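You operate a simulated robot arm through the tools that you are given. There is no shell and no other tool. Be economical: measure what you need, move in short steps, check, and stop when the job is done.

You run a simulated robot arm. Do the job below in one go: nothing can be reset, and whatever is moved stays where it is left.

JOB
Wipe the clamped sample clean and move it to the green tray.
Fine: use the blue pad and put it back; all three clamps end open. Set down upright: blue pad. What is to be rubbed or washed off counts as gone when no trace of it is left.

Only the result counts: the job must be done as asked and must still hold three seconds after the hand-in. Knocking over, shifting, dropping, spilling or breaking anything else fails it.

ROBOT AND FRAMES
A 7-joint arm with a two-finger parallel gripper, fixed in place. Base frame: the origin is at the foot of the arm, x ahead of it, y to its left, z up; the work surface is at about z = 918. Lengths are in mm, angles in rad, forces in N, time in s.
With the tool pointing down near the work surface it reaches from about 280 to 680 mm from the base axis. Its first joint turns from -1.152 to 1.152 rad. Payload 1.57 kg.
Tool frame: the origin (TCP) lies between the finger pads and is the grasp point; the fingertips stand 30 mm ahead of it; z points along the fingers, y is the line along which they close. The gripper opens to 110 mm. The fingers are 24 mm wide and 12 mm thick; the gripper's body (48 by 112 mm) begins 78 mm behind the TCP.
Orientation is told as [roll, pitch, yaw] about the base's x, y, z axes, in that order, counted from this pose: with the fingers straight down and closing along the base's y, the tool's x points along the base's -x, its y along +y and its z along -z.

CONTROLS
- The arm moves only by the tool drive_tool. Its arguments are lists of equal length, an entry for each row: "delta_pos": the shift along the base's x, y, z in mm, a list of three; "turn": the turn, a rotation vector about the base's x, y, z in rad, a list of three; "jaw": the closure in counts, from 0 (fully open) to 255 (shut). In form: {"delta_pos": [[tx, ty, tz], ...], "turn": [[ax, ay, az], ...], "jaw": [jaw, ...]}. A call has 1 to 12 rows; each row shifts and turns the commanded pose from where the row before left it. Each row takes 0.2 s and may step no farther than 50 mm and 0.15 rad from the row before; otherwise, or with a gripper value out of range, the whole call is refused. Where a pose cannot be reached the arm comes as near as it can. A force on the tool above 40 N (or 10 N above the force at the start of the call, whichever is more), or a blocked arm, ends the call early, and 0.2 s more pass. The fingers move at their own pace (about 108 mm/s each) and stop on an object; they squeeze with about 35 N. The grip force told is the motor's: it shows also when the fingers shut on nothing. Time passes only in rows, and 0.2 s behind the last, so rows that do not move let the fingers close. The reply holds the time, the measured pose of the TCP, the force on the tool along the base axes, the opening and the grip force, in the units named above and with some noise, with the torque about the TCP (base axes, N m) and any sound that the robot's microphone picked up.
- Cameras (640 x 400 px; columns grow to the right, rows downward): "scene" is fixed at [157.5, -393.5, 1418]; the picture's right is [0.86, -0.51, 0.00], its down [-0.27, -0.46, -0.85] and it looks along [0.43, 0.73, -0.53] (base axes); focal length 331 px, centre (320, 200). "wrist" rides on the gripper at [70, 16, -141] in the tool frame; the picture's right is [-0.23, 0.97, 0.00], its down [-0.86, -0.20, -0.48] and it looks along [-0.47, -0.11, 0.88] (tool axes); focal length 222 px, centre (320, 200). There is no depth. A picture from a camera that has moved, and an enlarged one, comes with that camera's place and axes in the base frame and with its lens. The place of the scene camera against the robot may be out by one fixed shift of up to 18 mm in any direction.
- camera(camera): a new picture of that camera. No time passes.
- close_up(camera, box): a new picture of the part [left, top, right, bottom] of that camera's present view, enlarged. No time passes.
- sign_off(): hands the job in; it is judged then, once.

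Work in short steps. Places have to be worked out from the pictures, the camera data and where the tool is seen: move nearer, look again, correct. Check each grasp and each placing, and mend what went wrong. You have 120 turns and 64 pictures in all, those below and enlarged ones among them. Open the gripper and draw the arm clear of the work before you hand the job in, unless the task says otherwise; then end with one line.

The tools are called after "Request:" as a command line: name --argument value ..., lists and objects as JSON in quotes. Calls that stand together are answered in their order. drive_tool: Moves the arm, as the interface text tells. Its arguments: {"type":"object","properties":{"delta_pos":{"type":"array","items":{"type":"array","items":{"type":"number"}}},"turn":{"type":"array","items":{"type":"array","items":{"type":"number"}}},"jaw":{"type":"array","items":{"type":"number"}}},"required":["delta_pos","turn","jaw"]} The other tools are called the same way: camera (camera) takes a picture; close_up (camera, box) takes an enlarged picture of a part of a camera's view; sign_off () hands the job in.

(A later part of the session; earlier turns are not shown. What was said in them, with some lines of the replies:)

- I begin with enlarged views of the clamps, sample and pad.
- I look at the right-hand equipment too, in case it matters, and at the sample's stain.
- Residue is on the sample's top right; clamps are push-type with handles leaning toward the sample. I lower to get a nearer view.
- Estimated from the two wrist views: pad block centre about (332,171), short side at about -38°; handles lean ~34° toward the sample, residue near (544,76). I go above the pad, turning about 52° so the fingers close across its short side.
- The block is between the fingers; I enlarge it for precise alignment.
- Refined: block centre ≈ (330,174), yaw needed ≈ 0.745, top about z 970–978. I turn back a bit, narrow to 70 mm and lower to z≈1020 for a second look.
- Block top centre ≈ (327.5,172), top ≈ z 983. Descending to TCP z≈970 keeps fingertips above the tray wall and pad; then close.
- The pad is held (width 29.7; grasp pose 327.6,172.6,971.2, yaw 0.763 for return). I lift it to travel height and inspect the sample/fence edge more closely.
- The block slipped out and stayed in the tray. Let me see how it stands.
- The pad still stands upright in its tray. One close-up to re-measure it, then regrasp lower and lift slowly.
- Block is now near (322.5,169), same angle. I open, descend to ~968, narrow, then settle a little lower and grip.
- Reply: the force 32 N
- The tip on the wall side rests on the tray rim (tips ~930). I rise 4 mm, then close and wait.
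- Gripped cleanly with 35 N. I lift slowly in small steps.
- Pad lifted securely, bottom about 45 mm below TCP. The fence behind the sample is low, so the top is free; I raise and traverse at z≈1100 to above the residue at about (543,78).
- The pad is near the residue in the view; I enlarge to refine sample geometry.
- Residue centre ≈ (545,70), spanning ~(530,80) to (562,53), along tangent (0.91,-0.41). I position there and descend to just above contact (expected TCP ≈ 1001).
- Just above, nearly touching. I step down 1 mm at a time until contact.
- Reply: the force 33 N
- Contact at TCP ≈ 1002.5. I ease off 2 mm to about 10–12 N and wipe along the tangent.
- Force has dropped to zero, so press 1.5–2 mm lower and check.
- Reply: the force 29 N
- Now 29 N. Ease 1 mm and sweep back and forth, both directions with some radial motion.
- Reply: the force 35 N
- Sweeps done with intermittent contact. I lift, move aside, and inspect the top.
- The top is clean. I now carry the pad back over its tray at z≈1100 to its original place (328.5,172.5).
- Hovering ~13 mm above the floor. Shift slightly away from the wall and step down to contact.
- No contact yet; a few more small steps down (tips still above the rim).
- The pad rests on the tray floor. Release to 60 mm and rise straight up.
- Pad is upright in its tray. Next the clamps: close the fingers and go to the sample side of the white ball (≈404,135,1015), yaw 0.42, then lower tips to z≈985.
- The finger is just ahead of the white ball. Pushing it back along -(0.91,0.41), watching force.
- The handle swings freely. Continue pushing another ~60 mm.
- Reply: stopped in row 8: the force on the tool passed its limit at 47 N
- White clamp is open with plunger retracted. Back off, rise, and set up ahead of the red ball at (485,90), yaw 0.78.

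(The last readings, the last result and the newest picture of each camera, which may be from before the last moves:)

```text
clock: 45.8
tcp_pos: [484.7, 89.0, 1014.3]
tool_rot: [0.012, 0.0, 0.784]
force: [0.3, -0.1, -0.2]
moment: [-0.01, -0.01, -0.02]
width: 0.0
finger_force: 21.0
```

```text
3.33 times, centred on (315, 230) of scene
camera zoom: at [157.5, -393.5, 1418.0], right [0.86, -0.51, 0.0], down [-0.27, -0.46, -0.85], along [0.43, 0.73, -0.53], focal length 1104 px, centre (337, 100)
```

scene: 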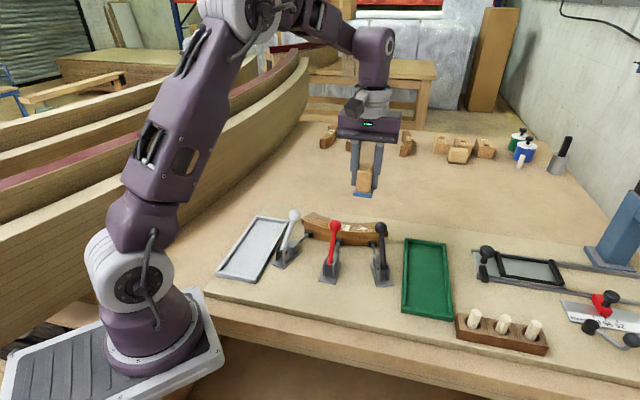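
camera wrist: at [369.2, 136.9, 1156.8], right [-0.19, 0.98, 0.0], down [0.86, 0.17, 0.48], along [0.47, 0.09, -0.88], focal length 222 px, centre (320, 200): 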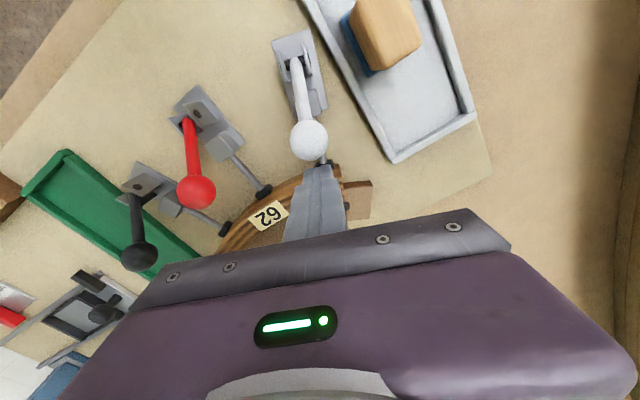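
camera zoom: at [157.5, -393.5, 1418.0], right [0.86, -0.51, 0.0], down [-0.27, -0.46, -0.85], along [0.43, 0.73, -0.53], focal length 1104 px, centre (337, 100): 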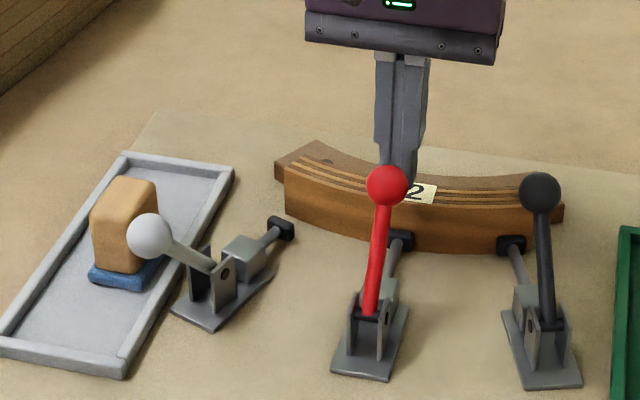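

White is open and stays. Push the red handle back along -(0.71,0.70).

Request:
drive_tool --delta_pos '[[-4.3, -4.2, 0], [-4.3, -4.2, 0], [-4.3, -4.2, 0], [-4.3, -4.2, 0], [-4.3, -4.2, 0], [-4.3, -4.2, 0], [-4.3, -4.2, 0], [-4.3, -4.2, 0], [-4.3, -4.2, 0], [-4.3, -4.2, 0], [-4.3, -4.2, 0], [-4.3, -4.2, 0]]' --turn '[[-0.012, 0, 0], [0, 0, 0], [0, 0, 0], [0, 0, 0], [0, 0, 0], [0, 0, 0], [0, 0, 0], [0, 0, 0], [0, 0, 0], [0, 0, 0], [0, 0, 0], [0, 0, 0]]' --jaw '[255, 255, 255, 255, 255, 255, 255, 255, 255, 255, 255, 255]'

Request:
drive_tool --delta_pos '[[-4.3, -4.2, -1], [-4.3, -4.2, -1], [-4.3, -4.2, -2], [-4.3, -4.2, -2], [-3, -3, -1], [-3, -3, 0], [-3, -3, 0]]' --turn '[[0, 0, 0], [0, 0, 0], [0, 0, 0], [0, 0, 0], [0, 0, 0], [0, 0, 0], [0, 0, 0]]' --jaw '[255, 255, 255, 255, 255, 255, 255]'

Request:
close_up --camera "scene" --box '[225, 170, 405, 290]'

```text
clock: 48.4
tcp_pos: [432.1, 38.2, 1014.3]
tool_rot: [0.004, 0.009, 0.785]
force: [-0.4, -0.7, 0.0]
moment: [0.0, -0.05, -0.02]
width: 0.2
finger_force: 21.0
```

```text
clock: 49.7
tcp_pos: [417.4, 23.3, 1010.0]
tool_rot: [-0.004, -0.009, 0.788]
force: [2.9, 5.2, 6.4]
moment: [0.1, -0.06, -0.02]
width: 0.0
finger_force: 21.8
stopped in row 6: the force on the tool passed its limit at 45 N (the readings are from after the stop); the commanded pose is now the measured one
```

```text
3.33 times, centred on (315, 230) of scene
camera zoom: at [157.5, -393.4, 1418.0], right [0.86, -0.51, 0.0], down [-0.27, -0.46, -0.85], along [0.43, 0.73, -0.53], focal length 1104 px, centre (337, 100)
```

zoom: 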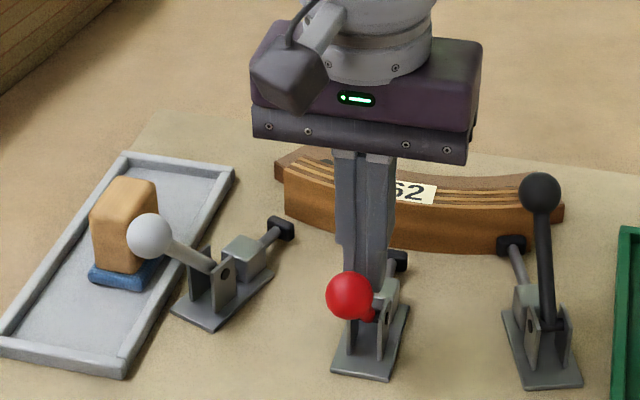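

Red is open too. Back off, rise, and set up ahead of the black ball (≈530,9.5) at (545,46) with yaw −0.384.

Request:
drive_tool --delta_pos '[[8.5, 8.5, 0], [4, 4, 10], [0, 0, 35], [0, 0, 40], [16, 2, 0], [18, 2, 0], [18, 2, 0], [18, 1, 0], [18, 1, 0], [14, 1, 0], [6, 0, 0], [6.6, 0.5, 0]]' --turn '[[0, 0, 0], [0, 0, 0], [0, 0, 0], [0, 0, -0.13], [0, 0, -0.13], [0, 0, -0.13], [0, 0, -0.13], [0, 0, -0.13], [0, 0, -0.13], [0, 0, -0.13], [0, 0, -0.13], [0, 0, -0.13]]' --jaw '[255, 255, 255, 255, 255, 255, 255, 255, 255, 255, 255, 255]'

Request:
camera --camera "wrist"

```text
clock: 52.3
tcp_pos: [544.1, 44.5, 1094.4]
tool_rot: [-0.003, -0.007, -0.382]
force: [-1.3, -0.8, -0.9]
moment: [0.02, -0.03, 0.04]
width: 0.0
finger_force: 21.5
```

```text
25 pictures are left
camera wrist: at [485.4, 86.0, 1235.4], right [0.57, 0.82, 0.0], down [0.72, -0.5, 0.49], along [0.4, -0.28, -0.87], focal length 222 px, centre (320, 200)
```

wrist: 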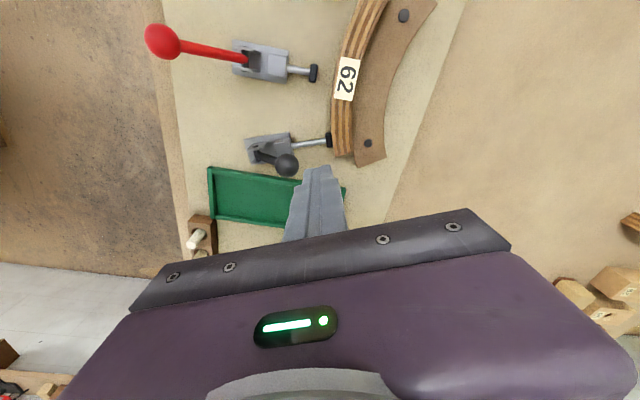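

Ball confirmed at ≈(531,11). Descend and push along −(0.375,0.927).

Request:
drive_tool --delta_pos '[[0, 3, -30], [0, 0, -35], [0, 0, -15], [-2.5, -6, 0], [-2.2, -5.6, 0], [-2.2, -5.6, 0], [-2.2, -5.6, 0], [-2.2, -5.6, 0], [-2.2, -5.6, 0], [-2.2, -5.6, 0], [-2.2, -5.6, 0], [-2.2, -5.6, 0]]' --turn '[[0, 0, 0], [0, 0, 0], [0, 0, 0], [0, 0, 0], [0, 0, 0], [0, 0, 0], [0, 0, 0], [0, 0, 0], [0, 0, 0], [0, 0, 0], [0, 0, 0], [0, 0, 0]]' --jaw '[255, 255, 255, 255, 255, 255, 255, 255, 255, 255, 255, 255]'

Request:
drive_tool --delta_pos '[[-2.2, -5.6, 0], [-2.2, -5.6, -1], [-2.2, -5.6, -1], [-2.2, -5.6, -2], [-2.2, -5.6, -1], [-1.6, -4, 0], [-1.6, -4, 0], [-1.6, -4, 0]]' --turn '[[0, 0, 0], [0, 0, 0], [0, 0, 0], [0, 0, 0], [0, 0, 0], [0, 0, 0], [0, 0, 0], [0, 0, 0]]' --jaw '[255, 255, 255, 255, 255, 255, 255, 255]'

Request:
close_up --camera "scene" --box '[305, 190, 465, 330]'

```text
clock: 54.0
tcp_pos: [536.6, 29.5, 1018.1]
tool_rot: [0.01, -0.012, -0.375]
force: [-0.3, 6.4, 3.0]
moment: [0.03, 0.0, 0.02]
width: 0.0
finger_force: 21.3
stopped in row 8: the force on the tool passed its limit at 46 N (the readings are from after the stop); the commanded pose is now the measured one
```

```text
clock: 54.6
tcp_pos: [534.2, 24.1, 1017.7]
tool_rot: [0.017, -0.02, -0.37]
force: [-1.7, 6.7, 5.9]
moment: [-0.09, 0.02, -0.03]
width: 0.1
finger_force: 21.4
stopped in row 2: the force on the tool passed its limit at 46 N (the readings are from after the stop); the commanded pose is now the measured one
```

```text
2.86 times, centred on (385, 260) of scene
camera zoom: at [157.4, -393.4, 1418.1], right [0.86, -0.51, 0.0], down [-0.27, -0.46, -0.85], along [0.43, 0.73, -0.53], focal length 946 px, centre (134, 29)
```

zoom: 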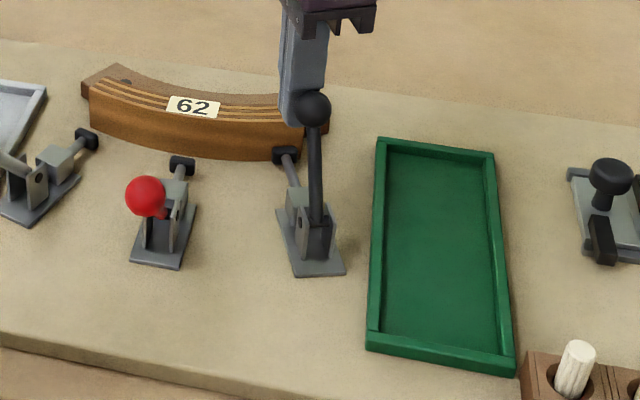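

The black handle resists. I look closely before pushing further.

Request:
close_up --camera "wrist" --box '[200, 60, 400, 220]'

Request:
close_up --camera "scene" --box '[355, 200, 415, 300]'

```text
2.50 times, centred on (300, 140) of wrist
camera zoom: at [472.4, 62.3, 1160.1], right [0.56, 0.83, 0.02], down [0.71, -0.5, 0.49], along [0.42, -0.26, -0.87], focal length 555 px, centre (370, 350)
```

zoom: 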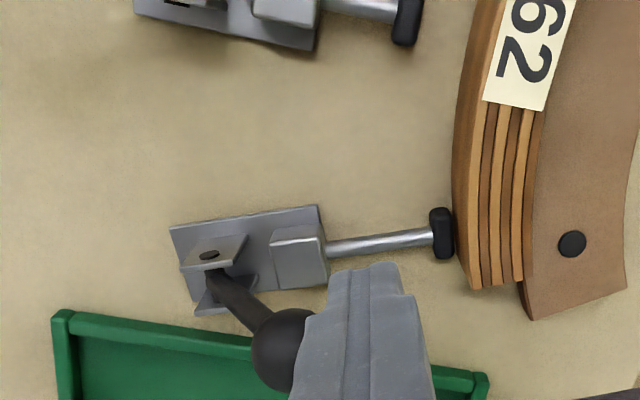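

```text
4.00 times, centred on (385, 250) of scene
camera zoom: at [157.4, -393.4, 1418.1], right [0.86, -0.51, 0.0], down [-0.27, -0.46, -0.85], along [0.43, 0.73, -0.53], focal length 1324 px, centre (60, 0)
```

zoom: 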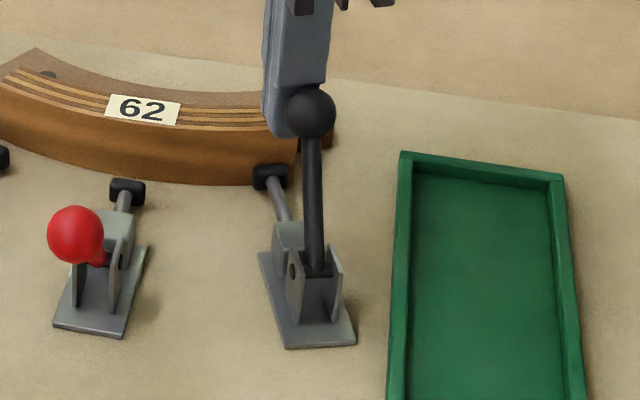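

The ball did move back (~13 mm), just stiffly. Continue with smaller steps along −(0.42,0.91).

Request:
drive_tool --delta_pos '[[-1.2, -2.7, 0], [-1.2, -2.7, 0], [-1.2, -2.7, 0], [-1.2, -2.7, 0], [-1.2, -2.7, 0], [-1.2, -2.7, 0], [-1.2, -2.7, 0], [-1.2, -2.7, 0], [-1.2, -2.7, 0], [-1.2, -2.7, 0]]' --turn '[[0, 0, 0], [0, 0, 0], [0, 0, 0], [0, 0, 0], [0, 0, 0], [0, 0, 0], [0, 0, 0], [0, 0, 0], [0, 0, 0], [0, 0, 0]]' --jaw '[255, 255, 255, 255, 255, 255, 255, 255, 255, 255]'

```text
clock: 55.2
tcp_pos: [533.9, 19.4, 1020.4]
tool_rot: [0.025, -0.026, -0.368]
force: [-1.6, 5.8, 6.3]
moment: [-0.12, -0.02, -0.06]
width: 0.0
finger_force: 21.5
stopped in row 3: the force on the tool passed its limit at 44 N (the readings are from after the stop); the commanded pose is now the measured one
```

The finger is being dragged up and tilted. I correct tilt and follow the ball's upward arc.

Request:
drive_tool --delta_pos '[[0, 0, 1], [-1, -2.4, 1], [-1, -2.4, 1], [-1, -2.4, 1], [-1, -2.4, 0.8], [-1, -2.4, 0.8], [-1, -2.4, 0.6], [-1, -2.4, 0.4]]' --turn '[[-0.025, 0.026, -0.015], [0, 0, 0], [0, 0, 0], [0, 0, 0], [0, 0, 0], [0, 0, 0], [0, 0, 0], [0, 0, 0]]' --jaw '[255, 255, 255, 255, 255, 255, 255, 255]'

Request:
close_up --camera "wrist" --box '[200, 60, 400, 220]'

```text
clock: 57.0
tcp_pos: [525.8, 2.2, 1027.8]
tool_rot: [-0.011, -0.011, -0.385]
force: [-0.4, 0.3, 0.2]
moment: [0.01, 0.0, 0.03]
width: 0.1
finger_force: 21.5
```

```text
2.50 times, centred on (300, 140) of wrist
camera zoom: at [468.2, 45.4, 1168.9], right [0.58, 0.82, -0.01], down [0.72, -0.5, 0.49], along [0.4, -0.29, -0.87], focal length 555 px, centre (370, 350)
```

zoom: 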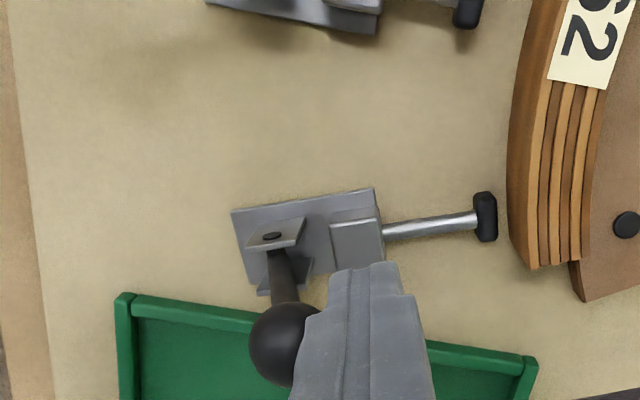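

It passed over centre and the plunger is retracting. Continue back and slightly down.

Request:
drive_tool --delta_pos '[[-2, -4.5, -1], [-2, -4.5, -2], [-2, -4.5, -3], [-2, -4.5, -3], [-2, -4.5, -3], [-2, -4.5, -3], [-2, -4.5, -3], [-2, -4.5, 0], [-1.5, -3.5, 0], [-1.5, -3.5, 0]]' --turn '[[0, 0, 0], [0, 0, 0], [0, 0, 0], [0, 0, 0], [0, 0, 0], [0, 0, 0], [0, 0, 0], [0, 0, 0], [0, 0, 0], [0, 0, 0]]' --jaw '[255, 255, 255, 255, 255, 255, 255, 255, 255, 255]'

Request:
close_up --camera "scene" --box '[305, 190, 465, 330]'

```text
clock: 59.2
tcp_pos: [507.7, -40.9, 1008.9]
tool_rot: [-0.009, -0.011, -0.382]
force: [0.1, 0.1, -0.6]
moment: [-0.02, -0.02, 0.0]
width: 0.1
finger_force: 21.2
```

```text
2.86 times, centred on (385, 260) of scene
camera zoom: at [157.5, -393.5, 1418.0], right [0.86, -0.51, 0.0], down [-0.27, -0.46, -0.85], along [0.43, 0.73, -0.53], focal length 946 px, centre (134, 29)
```

zoom: 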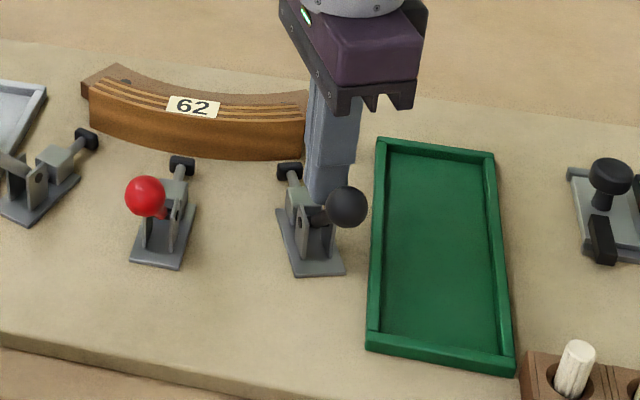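

Almost at the stop; push slightly more until resistance.

Request:
drive_tool --delta_pos '[[-1.2, -2.8, 0], [-1.2, -2.8, 0], [-1.2, -2.8, 0], [-1.2, -2.8, 0]]' --turn '[[0, 0, 0], [0, 0, 0], [0, 0, 0], [0, 0, 0]]' --jaw '[255, 255, 255, 255]'

```text
clock: 60.1
tcp_pos: [506.7, -43.4, 1009.0]
tool_rot: [0.002, -0.014, -0.377]
force: [1.1, 9.4, 5.3]
moment: [0.25, -0.02, -0.04]
width: 0.1
finger_force: 21.2
stopped in row 4: the force on the tool passed its limit at 44 N (the readings are from after the stop); the commanded pose is now the measured one
```

Black clamp fully open. Back off, rise, and go above the sample middle (504,107), yaw −0.77, with fingers at 60 mm.

Request:
drive_tool --delta_pos '[[4, 9, 0], [2, 4, 10], [0, 0, 35], [0, 0, 35], [0, 30, 0], [-2, 35, 0], [-3, 35, 0], [-3.7, 37.4, 0], [0, 0, 0]]' --turn '[[0, 0.014, 0], [0, 0, 0], [0, 0, 0], [0, 0, -0.08], [0, 0, -0.08], [0, 0, -0.08], [0, 0, -0.08], [0, 0, -0.076], [0, 0, 0]]' --jaw '[255, 255, 255, 255, 116, 116, 116, 116, 116]'

Request:
camera --camera "wrist"

Request:
camera --camera "scene"

```text
clock: 62.1
tcp_pos: [504.9, 106.5, 1087.8]
tool_rot: [-0.006, 0.001, -0.775]
force: [0.0, -0.6, -0.5]
moment: [0.01, 0.02, -0.03]
width: 60.3
finger_force: 0.1
```

```text
19 pictures are left
camera wrist: at [466.7, 167.8, 1230.4], right [0.84, 0.54, -0.01], down [0.47, -0.74, 0.48], along [0.25, -0.41, -0.88], focal length 222 px, centre (320, 200)
```

wrist: 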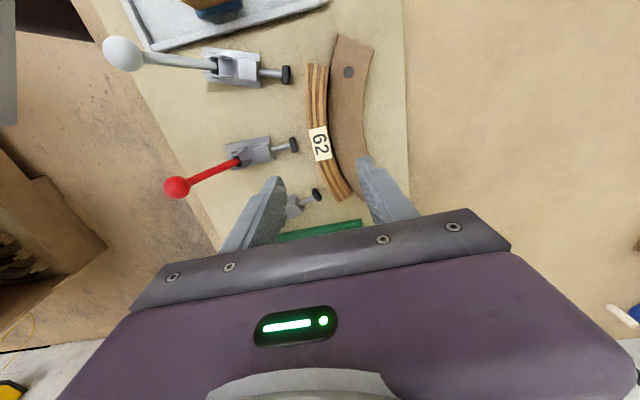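

```text
18 pictures are left
```

scene: 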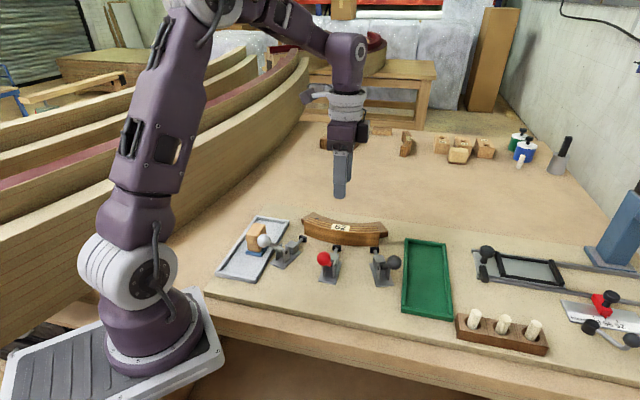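

All three clamps read open. Close-up of the sample to align the grasp.

Request:
close_up --camera "wrist" --box '[260, 50, 420, 230]'

```text
2.22 times, centred on (340, 140) of wrist
camera zoom: at [466.7, 167.8, 1230.4], right [0.84, 0.54, -0.01], down [0.47, -0.74, 0.48], along [0.25, -0.41, -0.88], focal length 494 px, centre (276, 333)
```

zoom: 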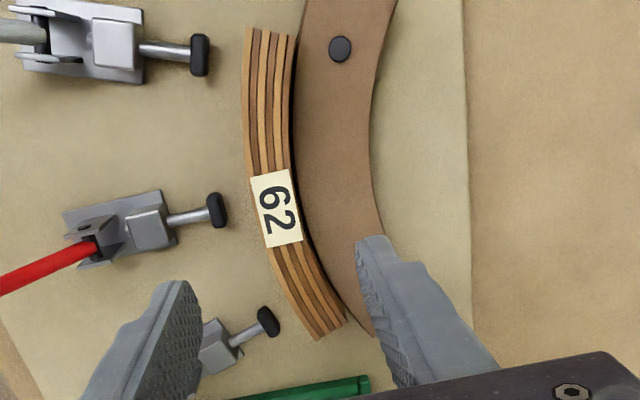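

Sample middle ≈ (503,106), thickness ~23, normal at 46°. I shift slightly, narrow to 35 mm and descend to TCP 968 (tips between sample and the retracted red plunger, above the low fence).

Request:
drive_tool --delta_pos '[[-1.3, -0.7, -30], [0, 0, -40], [0, 0, -15], [0, 0, -15], [0, 0, -10], [0, 0, -6], [0, 0, -4], [0, 0, 0]]' --turn '[[0.004, 0, 0.006], [0, 0, 0], [0, 0, 0], [0, 0, 0], [0, 0, 0], [0, 0, 0], [0, 0, 0], [0, 0, 0]]' --jaw '[174, 174, 174, 174, 174, 174, 174, 174]'

Request:
close_up --camera "scene" --box '[295, 180, 395, 280]'

```text
clock: 63.9
tcp_pos: [502.8, 106.7, 967.8]
tool_rot: [-0.004, 0.001, -0.767]
force: [-1.1, 0.1, 0.0]
moment: [0.02, 0.01, -0.03]
width: 34.8
finger_force: 0.1
```

```text
4.00 times, centred on (345, 230) of scene
camera zoom: at [157.5, -393.5, 1418.0], right [0.86, -0.51, 0.0], down [-0.27, -0.46, -0.85], along [0.43, 0.73, -0.53], focal length 1324 px, centre (220, 80)
```

zoom: 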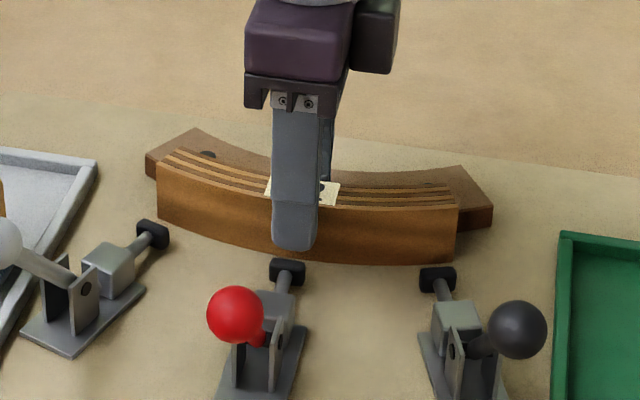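

No contact so far. Lower 3 mm more, then close.

Request:
drive_tool --delta_pos '[[0, 0, -2], [0, 0, -1.5], [0, 0, 0], [0, 0, 0], [0, 0, 0], [0, 0, 0]]' --turn '[[0, 0, 0], [0, 0, 0], [0, 0, 0], [0, 0, 0], [0, 0, 0], [0, 0, 0]]' --jaw '[174, 174, 190, 255, 255, 255]'

```text
clock: 65.3
tcp_pos: [501.7, 105.9, 965.6]
tool_rot: [-0.004, 0.001, -0.768]
force: [-0.5, 0.8, 0.6]
moment: [0.02, -0.05, 0.05]
width: 23.6
finger_force: 35.4
```

Gripped at 23.6 mm. Slow lift.

Request:
drive_tool --delta_pos '[[0, 0, 1], [0, 0, 1], [0, 0, 2], [0, 0, 3], [0, 0, 3], [0, 0, 4], [0, 0, 4], [0, 0, 4], [0, 0, 4], [0, 0, 4], [0, 0, 4], [0, 0, 2]]' --turn '[[0, 0, 0], [0, 0, 0], [0, 0, 0], [0, 0, 0], [0, 0, 0], [0, 0, 0], [0, 0, 0], [0, 0, 0], [0, 0, 0], [0, 0, 0], [0, 0, 0], [0, 0, 0]]' --jaw '[255, 255, 255, 255, 255, 255, 255, 255, 255, 255, 255, 255]'

Request:
close_up --camera "scene" --box '[295, 160, 475, 330]'

```text
clock: 67.9
tcp_pos: [502.2, 106.5, 1002.6]
tool_rot: [-0.002, 0.001, -0.765]
force: [0.4, 0.3, -0.5]
moment: [0.01, 0.02, 0.01]
width: 24.0
finger_force: 35.0
```

```text
2.35 times, centred on (385, 245) of scene
camera zoom: at [157.5, -393.5, 1418.0], right [0.86, -0.51, 0.0], down [-0.27, -0.46, -0.85], along [0.43, 0.73, -0.53], focal length 779 px, centre (167, 94)
```

zoom: 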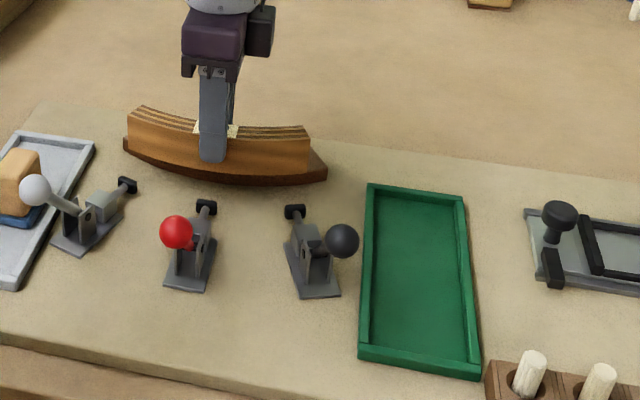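

Sample is held. From wrist-based views the green tray is centred ≈ (589,−72), long axis ≈ 45°, inner ≈ 190×73. I raise gently first.

Request:
drive_tool --delta_pos '[[0, 0, 4], [0, 0, 8], [0, 0, 10], [0, 0, 12], [0, 0, 12], [0, 0, 12], [0, 0, 12], [0, 0, 10], [0, 0, 6], [0, 0, 0]]' --turn '[[0, 0, 0], [0, 0, 0], [0, 0, 0], [0, 0, 0], [0, 0, 0], [0, 0, 0], [0, 0, 0], [0, 0, 0], [0, 0, 0], [0, 0, 0]]' --jaw '[255, 255, 255, 255, 255, 255, 255, 255, 255, 255]'

Request:
drive_tool --delta_pos '[[2, -6, 0], [5, -11, 0], [6, -12, 0], [6, -12, 0], [6, -12, 0], [6, -12, 0], [6, -12, 0], [6, -12, 0], [6, -12, 0], [6, -12, 0], [6, -12, 0], [6, -12, 0]]' --turn '[[0, 0, 0.05], [0, 0, 0.1], [0, 0, 0.1], [0, 0, 0.1], [0, 0, 0.1], [0, 0, 0.1], [0, 0, 0.1], [0, 0, 0.1], [0, 0, 0.1], [0, 0, 0.1], [0, 0, 0.1], [0, 0, 0.1]]' --jaw '[255, 255, 255, 255, 255, 255, 255, 255, 255, 255, 255, 255]'

Request:
drive_tool --delta_pos '[[6, -12, 0], [6, -12, 0], [6, -12, 0], [6, -12, 0], [4, -6, 0], [0, 0, 0]]' --turn '[[0, 0, 0.1], [0, 0, 0.1], [0, 0, 0.1], [0, 0, 0.1], [0, 0, 0.015], [0, 0, 0]]' --jaw '[255, 255, 255, 255, 255, 255]'

Request:
camera --camera "wrist"

Request:
close_up --camera "scene" --box '[295, 130, 515, 340]'

```text
clock: 70.1
tcp_pos: [504.0, 105.5, 1088.1]
tool_rot: [-0.003, 0.001, -0.768]
force: [-0.1, 0.1, -1.7]
moment: [0.05, 0.05, 0.0]
width: 23.7
finger_force: 34.6
```

```text
clock: 72.7
tcp_pos: [569.6, -32.3, 1088.1]
tool_rot: [-0.002, 0.002, 0.386]
force: [0.8, -0.2, -0.7]
moment: [-0.01, -0.01, -0.02]
width: 23.6
finger_force: 35.0
```

```text
clock: 74.1
tcp_pos: [597.6, -86.0, 1086.2]
tool_rot: [-0.003, 0.002, 0.798]
force: [0.9, 0.6, -1.6]
moment: [0.01, -0.02, 0.01]
width: 23.8
finger_force: 35.1
```

```text
14 pictures are left
camera wrist: at [537.2, -124.2, 1229.4], right [-0.54, 0.84, 0.0], down [0.74, 0.47, 0.48], along [0.4, 0.25, -0.88], focal length 222 px, centre (320, 200)
```

wrist: 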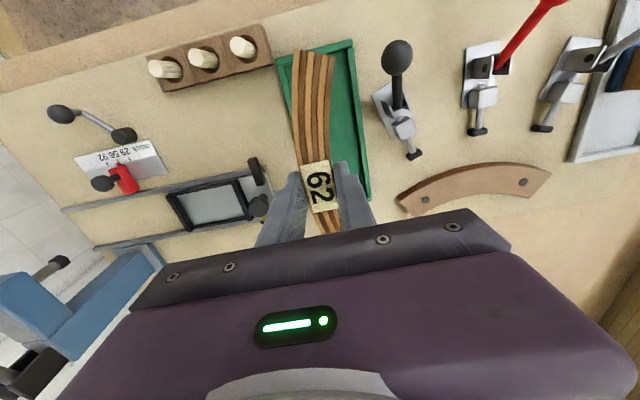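

```text
1.90 times, centred on (405, 235) of scene
camera zoom: at [157.5, -393.5, 1418.0], right [0.86, -0.51, 0.0], down [-0.27, -0.46, -0.85], along [0.43, 0.73, -0.53], focal length 631 px, centre (158, 133)
```

zoom: 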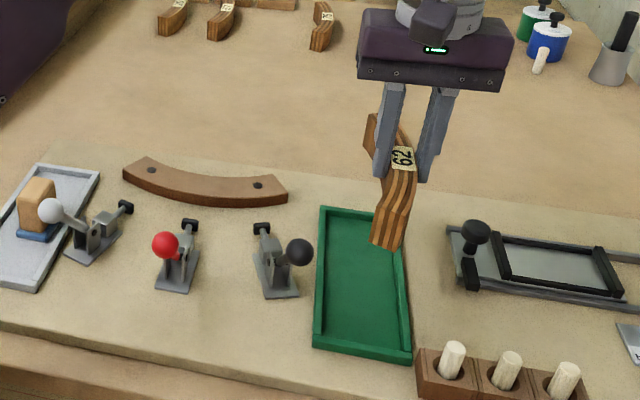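

Sample hangs level over the tray. Close-up to align tray and sample precisely.

Request:
close_up --camera "wrist" --box '[250, 30, 410, 230]'

```text
2.00 times, centred on (330, 130) of wrist
camera zoom: at [537.2, -124.2, 1229.4], right [-0.54, 0.84, 0.0], down [0.74, 0.47, 0.48], along [0.4, 0.25, -0.88], focal length 444 px, centre (300, 340)
```

zoom: 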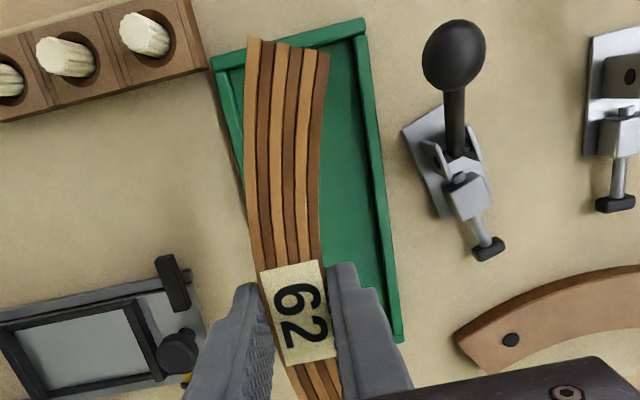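

Tray centre ≈ (589,−75), axis 44.5°; target TCP (595,−80.5) centres the arc. Adjust and descend to z≈985.

Request:
drive_tool --delta_pos '[[-1.3, 2.7, 0], [-1.3, 2.8, -6], [0, 0, -12], [0, 0, -15], [0, 0, -15], [0, 0, -15], [0, 0, -14], [0, 0, -12], [0, 0, -8], [0, 0, -4], [0, 0, 0]]' --turn '[[0, 0, -0.01], [0, 0, -0.01], [0, 0, 0], [0, 0, 0], [0, 0, 0], [0, 0, 0], [0, 0, 0], [0, 0, 0], [0, 0, 0], [0, 0, 0], [0, 0, 0]]' --jaw '[255, 255, 255, 255, 255, 255, 255, 255, 255, 255, 255]'

Request:
close_up --camera "wrist" --box '[220, 10, 420, 230]'

Request:
close_up --camera "scene" --box '[375, 190, 495, 330]'

```text
clock: 76.5
tcp_pos: [594.9, -80.4, 986.0]
tool_rot: [-0.004, 0.004, 0.777]
force: [0.6, -0.5, -1.3]
moment: [0.02, 0.02, -0.01]
width: 23.7
finger_force: 35.1
```

```text
1.82 times, centred on (320, 120) of wrist
camera zoom: at [533.6, -117.2, 1128.7], right [-0.52, 0.85, 0.0], down [0.75, 0.46, 0.48], along [0.41, 0.25, -0.88], focal length 404 px, centre (320, 346)
```

zoom: 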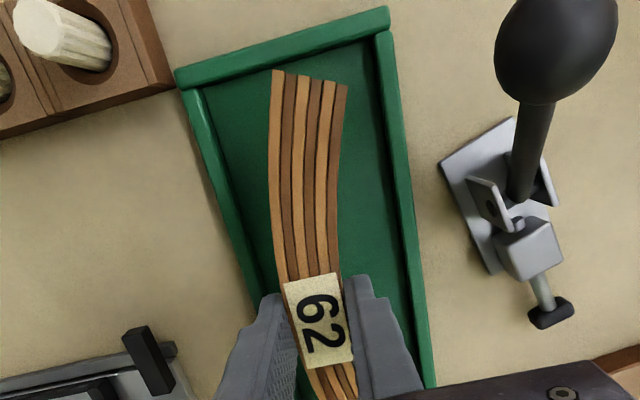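

```text
2.86 times, centred on (435, 260) of scene
camera zoom: at [157.5, -393.5, 1418.0], right [0.86, -0.51, 0.0], down [-0.27, -0.46, -0.85], along [0.43, 0.73, -0.53], focal length 946 px, centre (-9, 29)
```

zoom: 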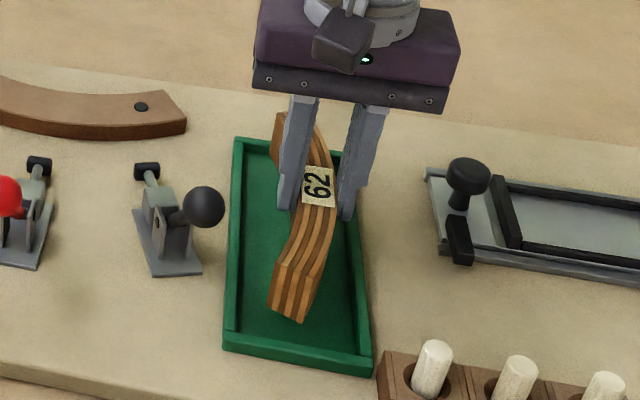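

Margins look good (~9 mm at ends, ~15 mm at sides). Descend to contact.

Request:
drive_tool --delta_pos '[[0, 0, -4], [0, 0, -4], [0, 0, -3], [0, 0, -2], [0, 0, -1], [0, 0, -1], [0, 0, 0]]' --turn '[[0, 0, 0], [0, 0, 0], [0, 0, 0], [0, 0, 0], [0, 0, 0], [0, 0, 0], [0, 0, 0]]' --jaw '[255, 255, 255, 255, 255, 255, 255]'

```text
clock: 78.1
tcp_pos: [594.9, -79.0, 970.1]
tool_rot: [-0.004, 0.003, 0.778]
force: [-0.2, 0.2, -0.1]
moment: [-0.01, 0.0, 0.01]
width: 23.7
finger_force: 34.7
```

Request:
drive_tool --delta_pos '[[0, 0, -0.7], [0, 0, -0.7], [0, 0, -0.7], [0, 0, 0]]' --turn '[[0, 0, 0], [0, 0, 0], [0, 0, 0], [0, 0, 0]]' --jaw '[255, 255, 255, 255]'

```text
clock: 79.1
tcp_pos: [593.9, -79.7, 969.5]
tool_rot: [-0.004, 0.001, 0.777]
force: [0.5, -0.6, -1.4]
moment: [0.03, -0.02, 0.02]
width: 23.7
finger_force: 34.8
```

No contact yet; continue down in small steps.

Request:
drive_tool --delta_pos '[[0, 0, -0.7], [0, 0, -0.7], [0, 0, -0.7], [0, 0, 0]]' --turn '[[0, 0, 0], [0, 0, 0], [0, 0, 0], [0, 0, 0]]' --jaw '[255, 255, 255, 255]'

```text
clock: 80.1
tcp_pos: [594.9, -81.3, 969.2]
tool_rot: [-0.005, 0.0, 0.777]
force: [-9.9, 0.1, 32.0]
moment: [0.17, 0.31, 0.01]
width: 23.7
finger_force: 35.1
```

Contact with the tray floor. Ease 1 mm, release to ~40 mm, rise.

Request:
drive_tool --delta_pos '[[0, 0, 1], [0, 0, 0], [0, 0, 0], [0, 0, 0], [0, 0, 10], [0, 0, 25], [0, 0, 40], [0, 0, 45], [0, 0, 0]]' --turn '[[0, 0, 0], [0, 0, 0], [0, 0, 0], [0, 0, 0], [0, 0, 0], [0, 0, 0], [0, 0, 0], [0, 0, 0], [0, 0, 0]]' --jaw '[255, 190, 165, 165, 165, 165, 120, 0, 0]'

Request:
close_up --camera "wrist" --box '[220, 10, 420, 230]'

Request:
camera --camera "scene"

Request:
close_up --camera "scene" --box '[215, 190, 475, 330]'

```text
clock: 82.1
tcp_pos: [592.2, -80.2, 1091.6]
tool_rot: [-0.003, 0.001, 0.776]
force: [-0.1, 0.0, 0.2]
moment: [0.0, 0.01, 0.01]
width: 110.0
finger_force: 0.1
```

```text
1.82 times, centred on (320, 120) of wrist
camera zoom: at [532.2, -117.7, 1233.3], right [-0.52, 0.85, 0.0], down [0.75, 0.46, 0.48], along [0.41, 0.25, -0.88], focal length 404 px, centre (320, 346)
```

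zoom: 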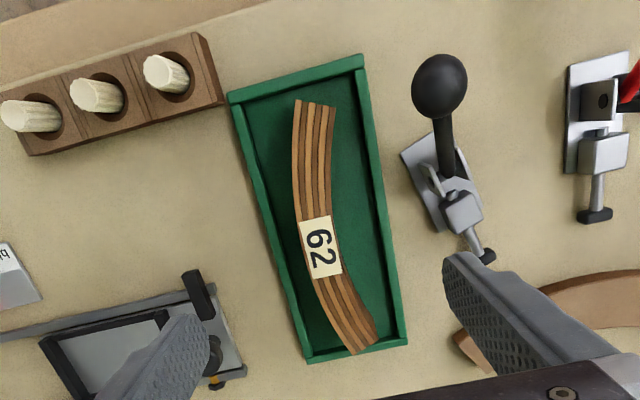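

```text
8 pictures are left
```

scene: 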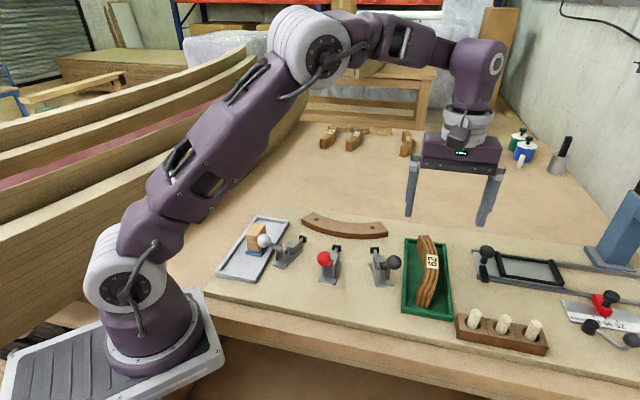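

```text
2.46 times, centred on (345, 260) of scene
camera zoom: at [157.5, -393.5, 1418.0], right [0.86, -0.51, 0.0], down [-0.27, -0.46, -0.85], along [0.43, 0.73, -0.53], focal length 815 px, centre (258, 52)
```

zoom: 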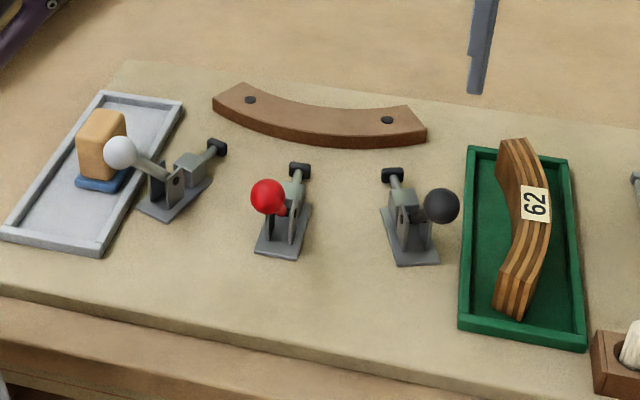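

The sample stands in the green tray, clamps are open and the pad is back upright. I raise the arm clear.

Request:
drive_tool --delta_pos '[[0, 0, 30], [-10, 0, 40], [-20, 0, 40], [-20, 0, 20], [0, 0, 0], [0, 0, 0]]' --turn '[[0, 0, 0], [0, 0, 0], [0, 0, 0], [0, 0, 0], [0, 0, 0], [0, 0, 0]]' --jaw '[0, 0, 0, 0, 0, 0]'

Request:
close_up --camera "wrist" --box '[220, 10, 420, 230]'

Request:
close_up --camera "scene" --box '[395, 225, 465, 325]'

```text
clock: 83.5
tcp_pos: [543.2, -80.4, 1219.1]
tool_rot: [-0.005, 0.001, 0.778]
force: [0.5, 0.3, 0.9]
moment: [0.0, 0.0, 0.02]
width: 109.9
finger_force: 0.0
```

```text
1.82 times, centred on (320, 120) of wrist
camera zoom: at [481.8, -117.6, 1362.0], right [-0.52, 0.85, 0.0], down [0.75, 0.46, 0.48], along [0.41, 0.25, -0.88], focal length 404 px, centre (320, 346)
```

zoom: 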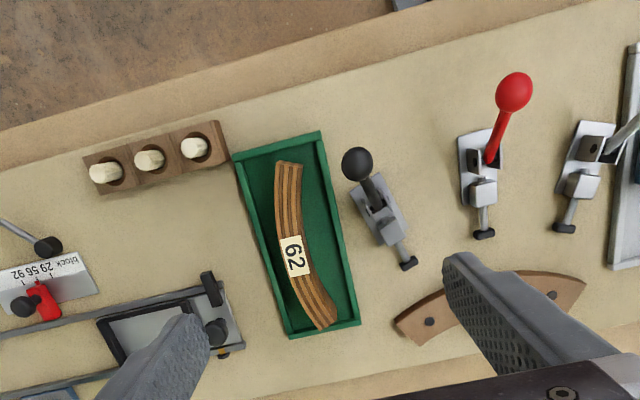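

```text
4.00 times, centred on (430, 275) of scene
camera zoom: at [157.5, -393.5, 1418.0], right [0.86, -0.51, 0.0], down [-0.27, -0.46, -0.85], along [0.43, 0.73, -0.53], focal length 1324 px, centre (-120, -100)
```

zoom: 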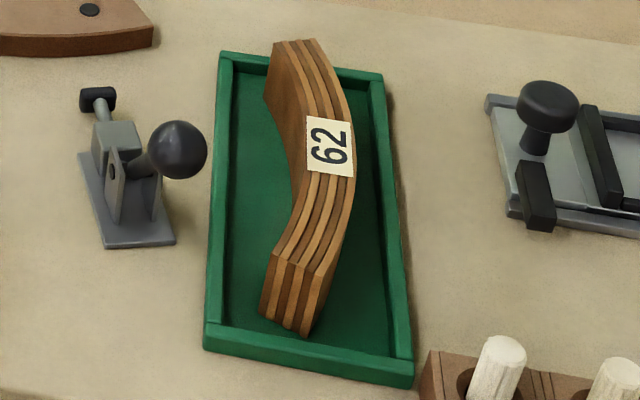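

Clean sample sits inside the green tray, all three clamps are open, pad is upright in its tray, and the arm is clear; handing in.

Request:
sign_off

```text
The job is handed in.
```

I wiped the sample until no residue showed, set it in the green tray, left all three clamps open, and put the blue pad back upright in its own tray; the job is handed in.
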